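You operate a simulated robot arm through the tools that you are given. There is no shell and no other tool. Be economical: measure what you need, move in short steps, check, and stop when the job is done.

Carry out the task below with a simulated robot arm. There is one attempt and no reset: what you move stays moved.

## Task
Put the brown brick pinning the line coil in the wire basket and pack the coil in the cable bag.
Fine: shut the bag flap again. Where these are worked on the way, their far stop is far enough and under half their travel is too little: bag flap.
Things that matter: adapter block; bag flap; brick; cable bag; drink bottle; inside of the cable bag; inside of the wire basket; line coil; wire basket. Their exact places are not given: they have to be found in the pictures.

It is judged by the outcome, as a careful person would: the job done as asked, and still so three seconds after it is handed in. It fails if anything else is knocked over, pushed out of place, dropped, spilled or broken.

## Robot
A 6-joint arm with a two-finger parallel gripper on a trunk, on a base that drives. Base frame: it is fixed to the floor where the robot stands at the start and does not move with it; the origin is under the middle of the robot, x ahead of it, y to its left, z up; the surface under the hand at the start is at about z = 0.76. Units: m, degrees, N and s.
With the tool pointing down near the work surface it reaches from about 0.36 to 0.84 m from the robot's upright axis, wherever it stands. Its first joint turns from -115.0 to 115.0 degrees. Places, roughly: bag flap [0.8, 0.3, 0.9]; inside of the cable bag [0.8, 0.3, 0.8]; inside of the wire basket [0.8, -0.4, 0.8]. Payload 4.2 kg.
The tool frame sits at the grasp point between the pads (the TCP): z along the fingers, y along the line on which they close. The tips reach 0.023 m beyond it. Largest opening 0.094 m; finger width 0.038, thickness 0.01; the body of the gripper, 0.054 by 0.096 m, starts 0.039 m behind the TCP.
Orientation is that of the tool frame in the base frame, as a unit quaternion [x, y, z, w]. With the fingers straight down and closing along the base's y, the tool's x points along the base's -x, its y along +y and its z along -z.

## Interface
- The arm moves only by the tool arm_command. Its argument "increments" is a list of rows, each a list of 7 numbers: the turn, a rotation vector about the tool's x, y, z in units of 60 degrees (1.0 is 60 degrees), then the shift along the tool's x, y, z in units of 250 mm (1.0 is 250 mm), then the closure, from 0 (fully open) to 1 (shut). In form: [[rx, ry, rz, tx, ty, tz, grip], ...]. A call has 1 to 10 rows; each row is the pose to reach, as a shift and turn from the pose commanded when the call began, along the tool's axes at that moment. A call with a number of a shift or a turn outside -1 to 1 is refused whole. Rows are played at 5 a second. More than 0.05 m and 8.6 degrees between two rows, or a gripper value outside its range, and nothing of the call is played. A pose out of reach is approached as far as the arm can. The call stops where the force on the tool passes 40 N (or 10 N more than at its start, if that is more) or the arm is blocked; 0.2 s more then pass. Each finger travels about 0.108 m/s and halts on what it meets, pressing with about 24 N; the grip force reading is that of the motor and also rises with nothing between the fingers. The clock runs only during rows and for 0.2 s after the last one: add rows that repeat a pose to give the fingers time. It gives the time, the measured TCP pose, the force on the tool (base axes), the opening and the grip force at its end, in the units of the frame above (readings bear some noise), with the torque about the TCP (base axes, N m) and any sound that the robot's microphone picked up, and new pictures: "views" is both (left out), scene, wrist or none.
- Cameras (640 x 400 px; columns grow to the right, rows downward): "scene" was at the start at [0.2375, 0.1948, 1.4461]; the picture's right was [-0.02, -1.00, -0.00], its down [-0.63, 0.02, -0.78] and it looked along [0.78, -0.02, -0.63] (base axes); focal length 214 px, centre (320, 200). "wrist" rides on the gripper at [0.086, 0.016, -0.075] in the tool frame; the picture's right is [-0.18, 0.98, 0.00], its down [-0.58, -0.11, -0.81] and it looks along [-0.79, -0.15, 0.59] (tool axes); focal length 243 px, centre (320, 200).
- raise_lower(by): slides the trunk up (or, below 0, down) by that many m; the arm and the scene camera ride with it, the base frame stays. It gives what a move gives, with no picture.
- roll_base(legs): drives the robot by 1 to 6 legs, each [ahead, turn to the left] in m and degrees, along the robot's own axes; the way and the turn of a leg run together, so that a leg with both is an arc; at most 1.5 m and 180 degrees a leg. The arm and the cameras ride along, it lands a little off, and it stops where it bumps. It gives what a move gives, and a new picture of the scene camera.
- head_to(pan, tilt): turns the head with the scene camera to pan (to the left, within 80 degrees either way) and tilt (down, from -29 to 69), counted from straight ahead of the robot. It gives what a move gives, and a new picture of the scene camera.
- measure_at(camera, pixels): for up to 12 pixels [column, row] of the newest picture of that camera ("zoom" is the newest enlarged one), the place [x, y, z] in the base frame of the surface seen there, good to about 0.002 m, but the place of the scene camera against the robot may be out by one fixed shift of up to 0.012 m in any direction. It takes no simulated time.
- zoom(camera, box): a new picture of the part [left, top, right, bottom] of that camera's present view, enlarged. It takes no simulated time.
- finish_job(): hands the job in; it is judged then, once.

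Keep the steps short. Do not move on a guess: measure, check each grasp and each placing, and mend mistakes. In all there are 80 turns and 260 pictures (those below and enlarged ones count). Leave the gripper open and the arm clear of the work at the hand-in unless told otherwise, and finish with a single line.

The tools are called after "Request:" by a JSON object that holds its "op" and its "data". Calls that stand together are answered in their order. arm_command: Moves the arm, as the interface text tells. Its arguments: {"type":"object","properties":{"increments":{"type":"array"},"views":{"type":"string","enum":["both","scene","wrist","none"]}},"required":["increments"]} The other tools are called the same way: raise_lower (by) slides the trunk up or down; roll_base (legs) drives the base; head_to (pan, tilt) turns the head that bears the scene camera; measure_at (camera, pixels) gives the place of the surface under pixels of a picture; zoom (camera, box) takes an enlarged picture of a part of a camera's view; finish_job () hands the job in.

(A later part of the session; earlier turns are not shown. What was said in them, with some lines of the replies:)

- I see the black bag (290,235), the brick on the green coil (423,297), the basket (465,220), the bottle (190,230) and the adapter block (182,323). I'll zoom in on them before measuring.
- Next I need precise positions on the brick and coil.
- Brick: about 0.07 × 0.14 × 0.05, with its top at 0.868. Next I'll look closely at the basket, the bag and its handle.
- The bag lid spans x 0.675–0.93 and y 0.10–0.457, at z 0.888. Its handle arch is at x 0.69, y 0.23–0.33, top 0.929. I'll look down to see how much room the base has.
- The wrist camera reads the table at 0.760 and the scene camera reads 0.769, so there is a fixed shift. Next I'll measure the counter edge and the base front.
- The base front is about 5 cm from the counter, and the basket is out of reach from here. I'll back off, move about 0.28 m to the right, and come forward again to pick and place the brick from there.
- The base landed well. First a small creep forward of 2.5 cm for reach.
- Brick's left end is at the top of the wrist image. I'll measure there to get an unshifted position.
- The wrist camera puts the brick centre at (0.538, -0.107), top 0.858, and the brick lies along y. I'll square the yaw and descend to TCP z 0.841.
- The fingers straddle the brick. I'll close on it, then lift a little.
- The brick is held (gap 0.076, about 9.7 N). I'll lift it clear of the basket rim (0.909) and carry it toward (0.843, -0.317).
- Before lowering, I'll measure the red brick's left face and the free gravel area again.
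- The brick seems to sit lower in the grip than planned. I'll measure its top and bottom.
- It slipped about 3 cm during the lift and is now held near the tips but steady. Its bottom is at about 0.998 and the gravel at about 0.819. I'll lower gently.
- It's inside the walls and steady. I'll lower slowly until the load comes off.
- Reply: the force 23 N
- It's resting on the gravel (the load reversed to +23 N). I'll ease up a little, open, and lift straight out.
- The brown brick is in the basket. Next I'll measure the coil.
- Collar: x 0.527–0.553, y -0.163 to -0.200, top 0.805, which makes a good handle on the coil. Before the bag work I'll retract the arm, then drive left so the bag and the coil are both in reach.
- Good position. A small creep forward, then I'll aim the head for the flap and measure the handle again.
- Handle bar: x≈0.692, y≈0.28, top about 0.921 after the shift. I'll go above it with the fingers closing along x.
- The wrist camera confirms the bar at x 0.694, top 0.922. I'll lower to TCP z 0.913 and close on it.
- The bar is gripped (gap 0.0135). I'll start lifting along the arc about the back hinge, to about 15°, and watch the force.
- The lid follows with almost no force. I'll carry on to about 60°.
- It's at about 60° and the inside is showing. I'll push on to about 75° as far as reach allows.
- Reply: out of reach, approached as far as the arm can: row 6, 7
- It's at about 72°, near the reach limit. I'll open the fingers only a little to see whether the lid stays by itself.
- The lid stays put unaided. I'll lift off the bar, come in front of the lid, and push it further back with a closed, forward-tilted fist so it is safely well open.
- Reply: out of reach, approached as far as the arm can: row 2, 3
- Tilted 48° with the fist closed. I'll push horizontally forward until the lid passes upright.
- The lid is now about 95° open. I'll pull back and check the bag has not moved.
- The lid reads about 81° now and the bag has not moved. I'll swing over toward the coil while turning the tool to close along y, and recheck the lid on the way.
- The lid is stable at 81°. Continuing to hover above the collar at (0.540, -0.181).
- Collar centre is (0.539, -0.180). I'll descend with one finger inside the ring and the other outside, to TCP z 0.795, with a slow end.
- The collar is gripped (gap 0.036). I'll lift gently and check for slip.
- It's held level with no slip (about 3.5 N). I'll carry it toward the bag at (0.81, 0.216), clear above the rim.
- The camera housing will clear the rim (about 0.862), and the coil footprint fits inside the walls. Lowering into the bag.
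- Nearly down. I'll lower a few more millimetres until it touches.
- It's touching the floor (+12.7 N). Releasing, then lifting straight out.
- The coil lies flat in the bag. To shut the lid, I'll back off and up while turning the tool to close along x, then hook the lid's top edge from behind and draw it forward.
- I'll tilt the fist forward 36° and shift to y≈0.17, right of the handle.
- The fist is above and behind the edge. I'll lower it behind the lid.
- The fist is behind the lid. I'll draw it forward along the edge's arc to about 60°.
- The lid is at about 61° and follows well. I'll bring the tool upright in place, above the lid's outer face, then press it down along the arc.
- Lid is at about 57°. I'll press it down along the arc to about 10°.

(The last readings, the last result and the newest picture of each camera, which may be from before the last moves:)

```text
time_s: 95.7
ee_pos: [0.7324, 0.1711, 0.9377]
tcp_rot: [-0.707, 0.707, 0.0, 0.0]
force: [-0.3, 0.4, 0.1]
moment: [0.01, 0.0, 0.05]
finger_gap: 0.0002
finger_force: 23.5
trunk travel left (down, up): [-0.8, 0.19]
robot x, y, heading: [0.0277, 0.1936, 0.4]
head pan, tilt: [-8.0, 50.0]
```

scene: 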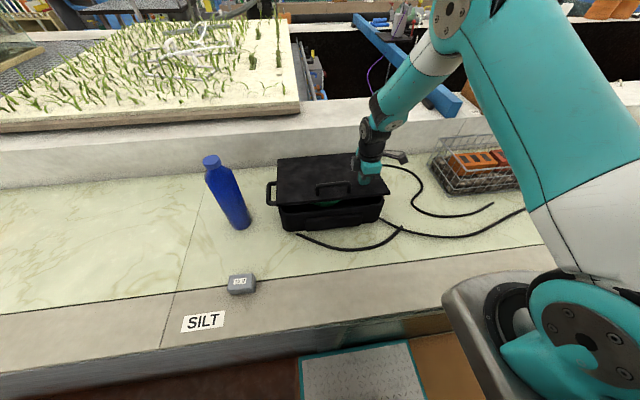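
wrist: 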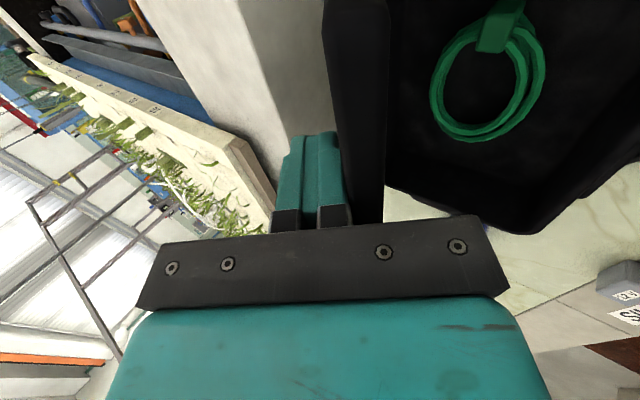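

Almost shut. Pressing the last bit down gently.

Request:
{"op": "arm_command", "data": {"increments": [[0, 0, 0, 0, 0.004, 0.04, 1], [0, 0, 0, 0, 0.008, 0.08, 1], [0, 0, 0, 0, 0.01, 0.115, 1], [0, 0, 0, 0, 0.01, 0.138, 1], [0, 0, 0, 0, 0.01, 0.15, 1], [0, 0, 0, 0, 0.01, 0.16, 1], [0, 0, 0, 0, 0.01, 0.16, 1]], "views": "scene"}}

Request:
{"op": "zoom", "data": {"camera": "scene", "box": [250, 130, 410, 240]}}

```text
time_s: 97.2
ee_pos: [0.7305, 0.1703, 0.902]
tcp_rot: [0.708, -0.707, 0.001, -0.002]
force: [-13.1, -1.4, 28.0]
moment: [-0.12, 0.29, 0.0]
finger_gap: 0.0002
finger_force: 23.6
trunk travel left (down, up): [-0.8, 0.19]
robot x, y, heading: [0.0258, 0.1905, 0.7]
head pan, tilt: [-8.0, 50.0]
stopped in row 7: the force on the tool passed its limit at 41 N (the readings are from after the stop); the commanded pose is now the measured one
```

scene: 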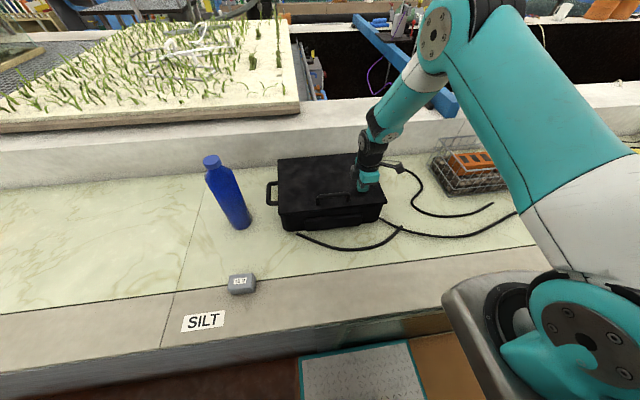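

```text
3.64 times, centred on (330, 185) of scene
```

zoom: 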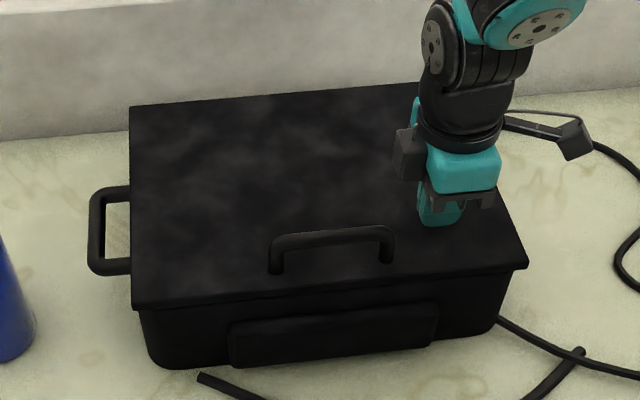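

The lid is shut at a firm stop. I'll lift clear, open the gripper, retract and check everything.

Request:
{"op": "arm_command", "data": {"increments": [[0, 0, 0, 0, 0, -0.1, 1], [0, 0, 0, 0, 0, -0.25, 1], [0, 0, 0, 0, 0, -0.42, 1], [0, 0, 0, 0, 0, -0.6, 0.5], [0, 0, 0, 0.1, 0.1, -0.75, 0], [0, 0, 0, 0.25, 0.2, -0.85, 0], [0, 0, 0, 0.4, 0.3, -0.9, 0], [0, 0, 0, 0.55, 0.4, -0.95, 0], [0, 0, 0, 0.7, 0.5, -1.0, 0]], "views": "scene"}}

Request:
{"op": "measure_at", "data": {"camera": "scene", "pixels": [[285, 213], [390, 199], [283, 160], [369, 153], [332, 175], [210, 160], [240, 284]]}}

Request:
{"op": "zoom", "data": {"camera": "scene", "box": [190, 110, 560, 340]}}

```text
refused: row 5 steps farther than a row can; nothing moved
```

```text
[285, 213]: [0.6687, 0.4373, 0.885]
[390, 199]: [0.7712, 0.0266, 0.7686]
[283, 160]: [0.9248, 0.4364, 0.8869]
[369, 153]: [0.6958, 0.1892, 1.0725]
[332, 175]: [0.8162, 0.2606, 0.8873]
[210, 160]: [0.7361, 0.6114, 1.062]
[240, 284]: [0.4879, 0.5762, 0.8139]
```

```text
1.73 times, centred on (375, 225) of scene
```

zoom: 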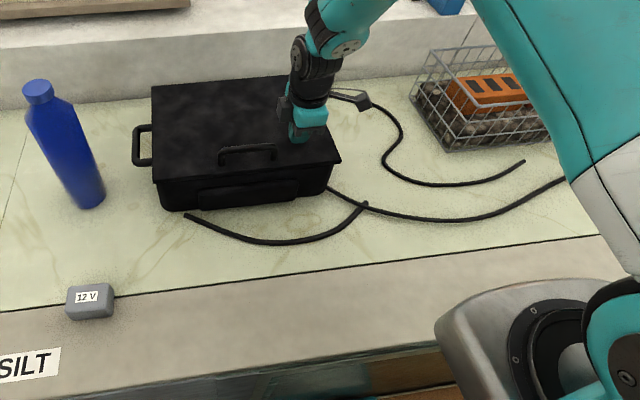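

One row's step was too long, so nothing moved. I'll use smaller steps.

Request:
{"op": "arm_command", "data": {"increments": [[0, 0, 0, 0, 0, -0.1, 1], [0, 0, 0, 0, 0, -0.25, 1], [0, 0, 0, 0, 0, -0.42, 1], [0, 0, 0, 0, 0, -0.58, 0.5], [0, 0, 0, 0.05, 0.05, -0.72, 0], [0, 0, 0, 0.12, 0.15, -0.82, 0], [0, 0, 0, 0.22, 0.27, -0.88, 0], [0, 0, 0, 0.32, 0.38, -0.92, 0], [0, 0, 0, 0.42, 0.5, -0.95, 0], [0, 0, 0, 0.52, 0.62, -0.95, 0]], "views": "scene"}}

Request:
{"op": "zoom", "data": {"camera": "scene", "box": [190, 110, 560, 340]}}

Request:
{"op": "measure_at", "data": {"camera": "scene", "pixels": [[284, 211], [383, 200], [283, 160], [366, 155], [332, 175], [210, 160], [240, 284]]}}

```text
time_s: 99.4
ee_pos: [0.5763, 0.0393, 1.1364]
tcp_rot: [0.708, -0.706, 0.001, -0.001]
force: [0.5, 0.6, -0.1]
moment: [0.0, 0.01, 0.0]
finger_gap: 0.0938
finger_force: 0.1
trunk travel left (down, up): [-0.8, 0.19]
robot x, y, heading: [0.0274, 0.1928, 0.4]
head pan, tilt: [-8.0, 50.0]
```

scene: 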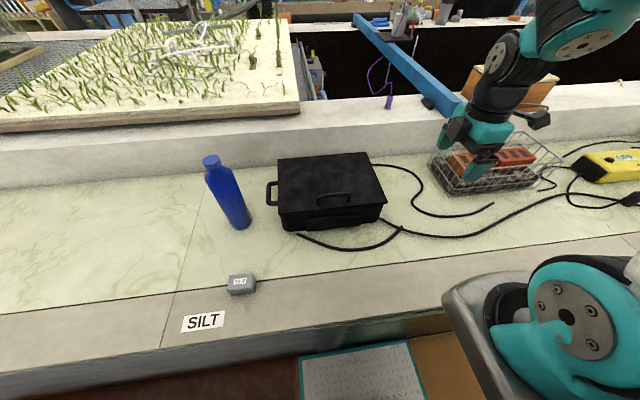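

```text
1.73 times, centred on (375, 225) of scene
```

zoom: 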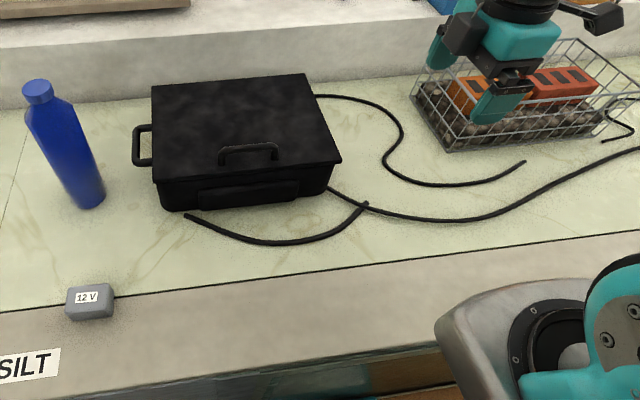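

```text
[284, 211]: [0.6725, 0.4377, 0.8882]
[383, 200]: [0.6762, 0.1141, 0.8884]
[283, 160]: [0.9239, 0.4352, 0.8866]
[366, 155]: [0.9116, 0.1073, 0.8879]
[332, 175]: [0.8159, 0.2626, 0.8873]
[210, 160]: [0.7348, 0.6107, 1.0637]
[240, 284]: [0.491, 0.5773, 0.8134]
```

The lid is flat at its original height on all corners. The bag, bottle and adapter block are in place, the brick is in the basket, and the gripper is open and clear. Handing in.

Request:
{"op": "finish_job", "data": {}}

```text
The job is handed in.
```

The brown brick is in the wire basket, the line coil is packed in the cable bag, and the bag flap is shut again; the job is handed in.
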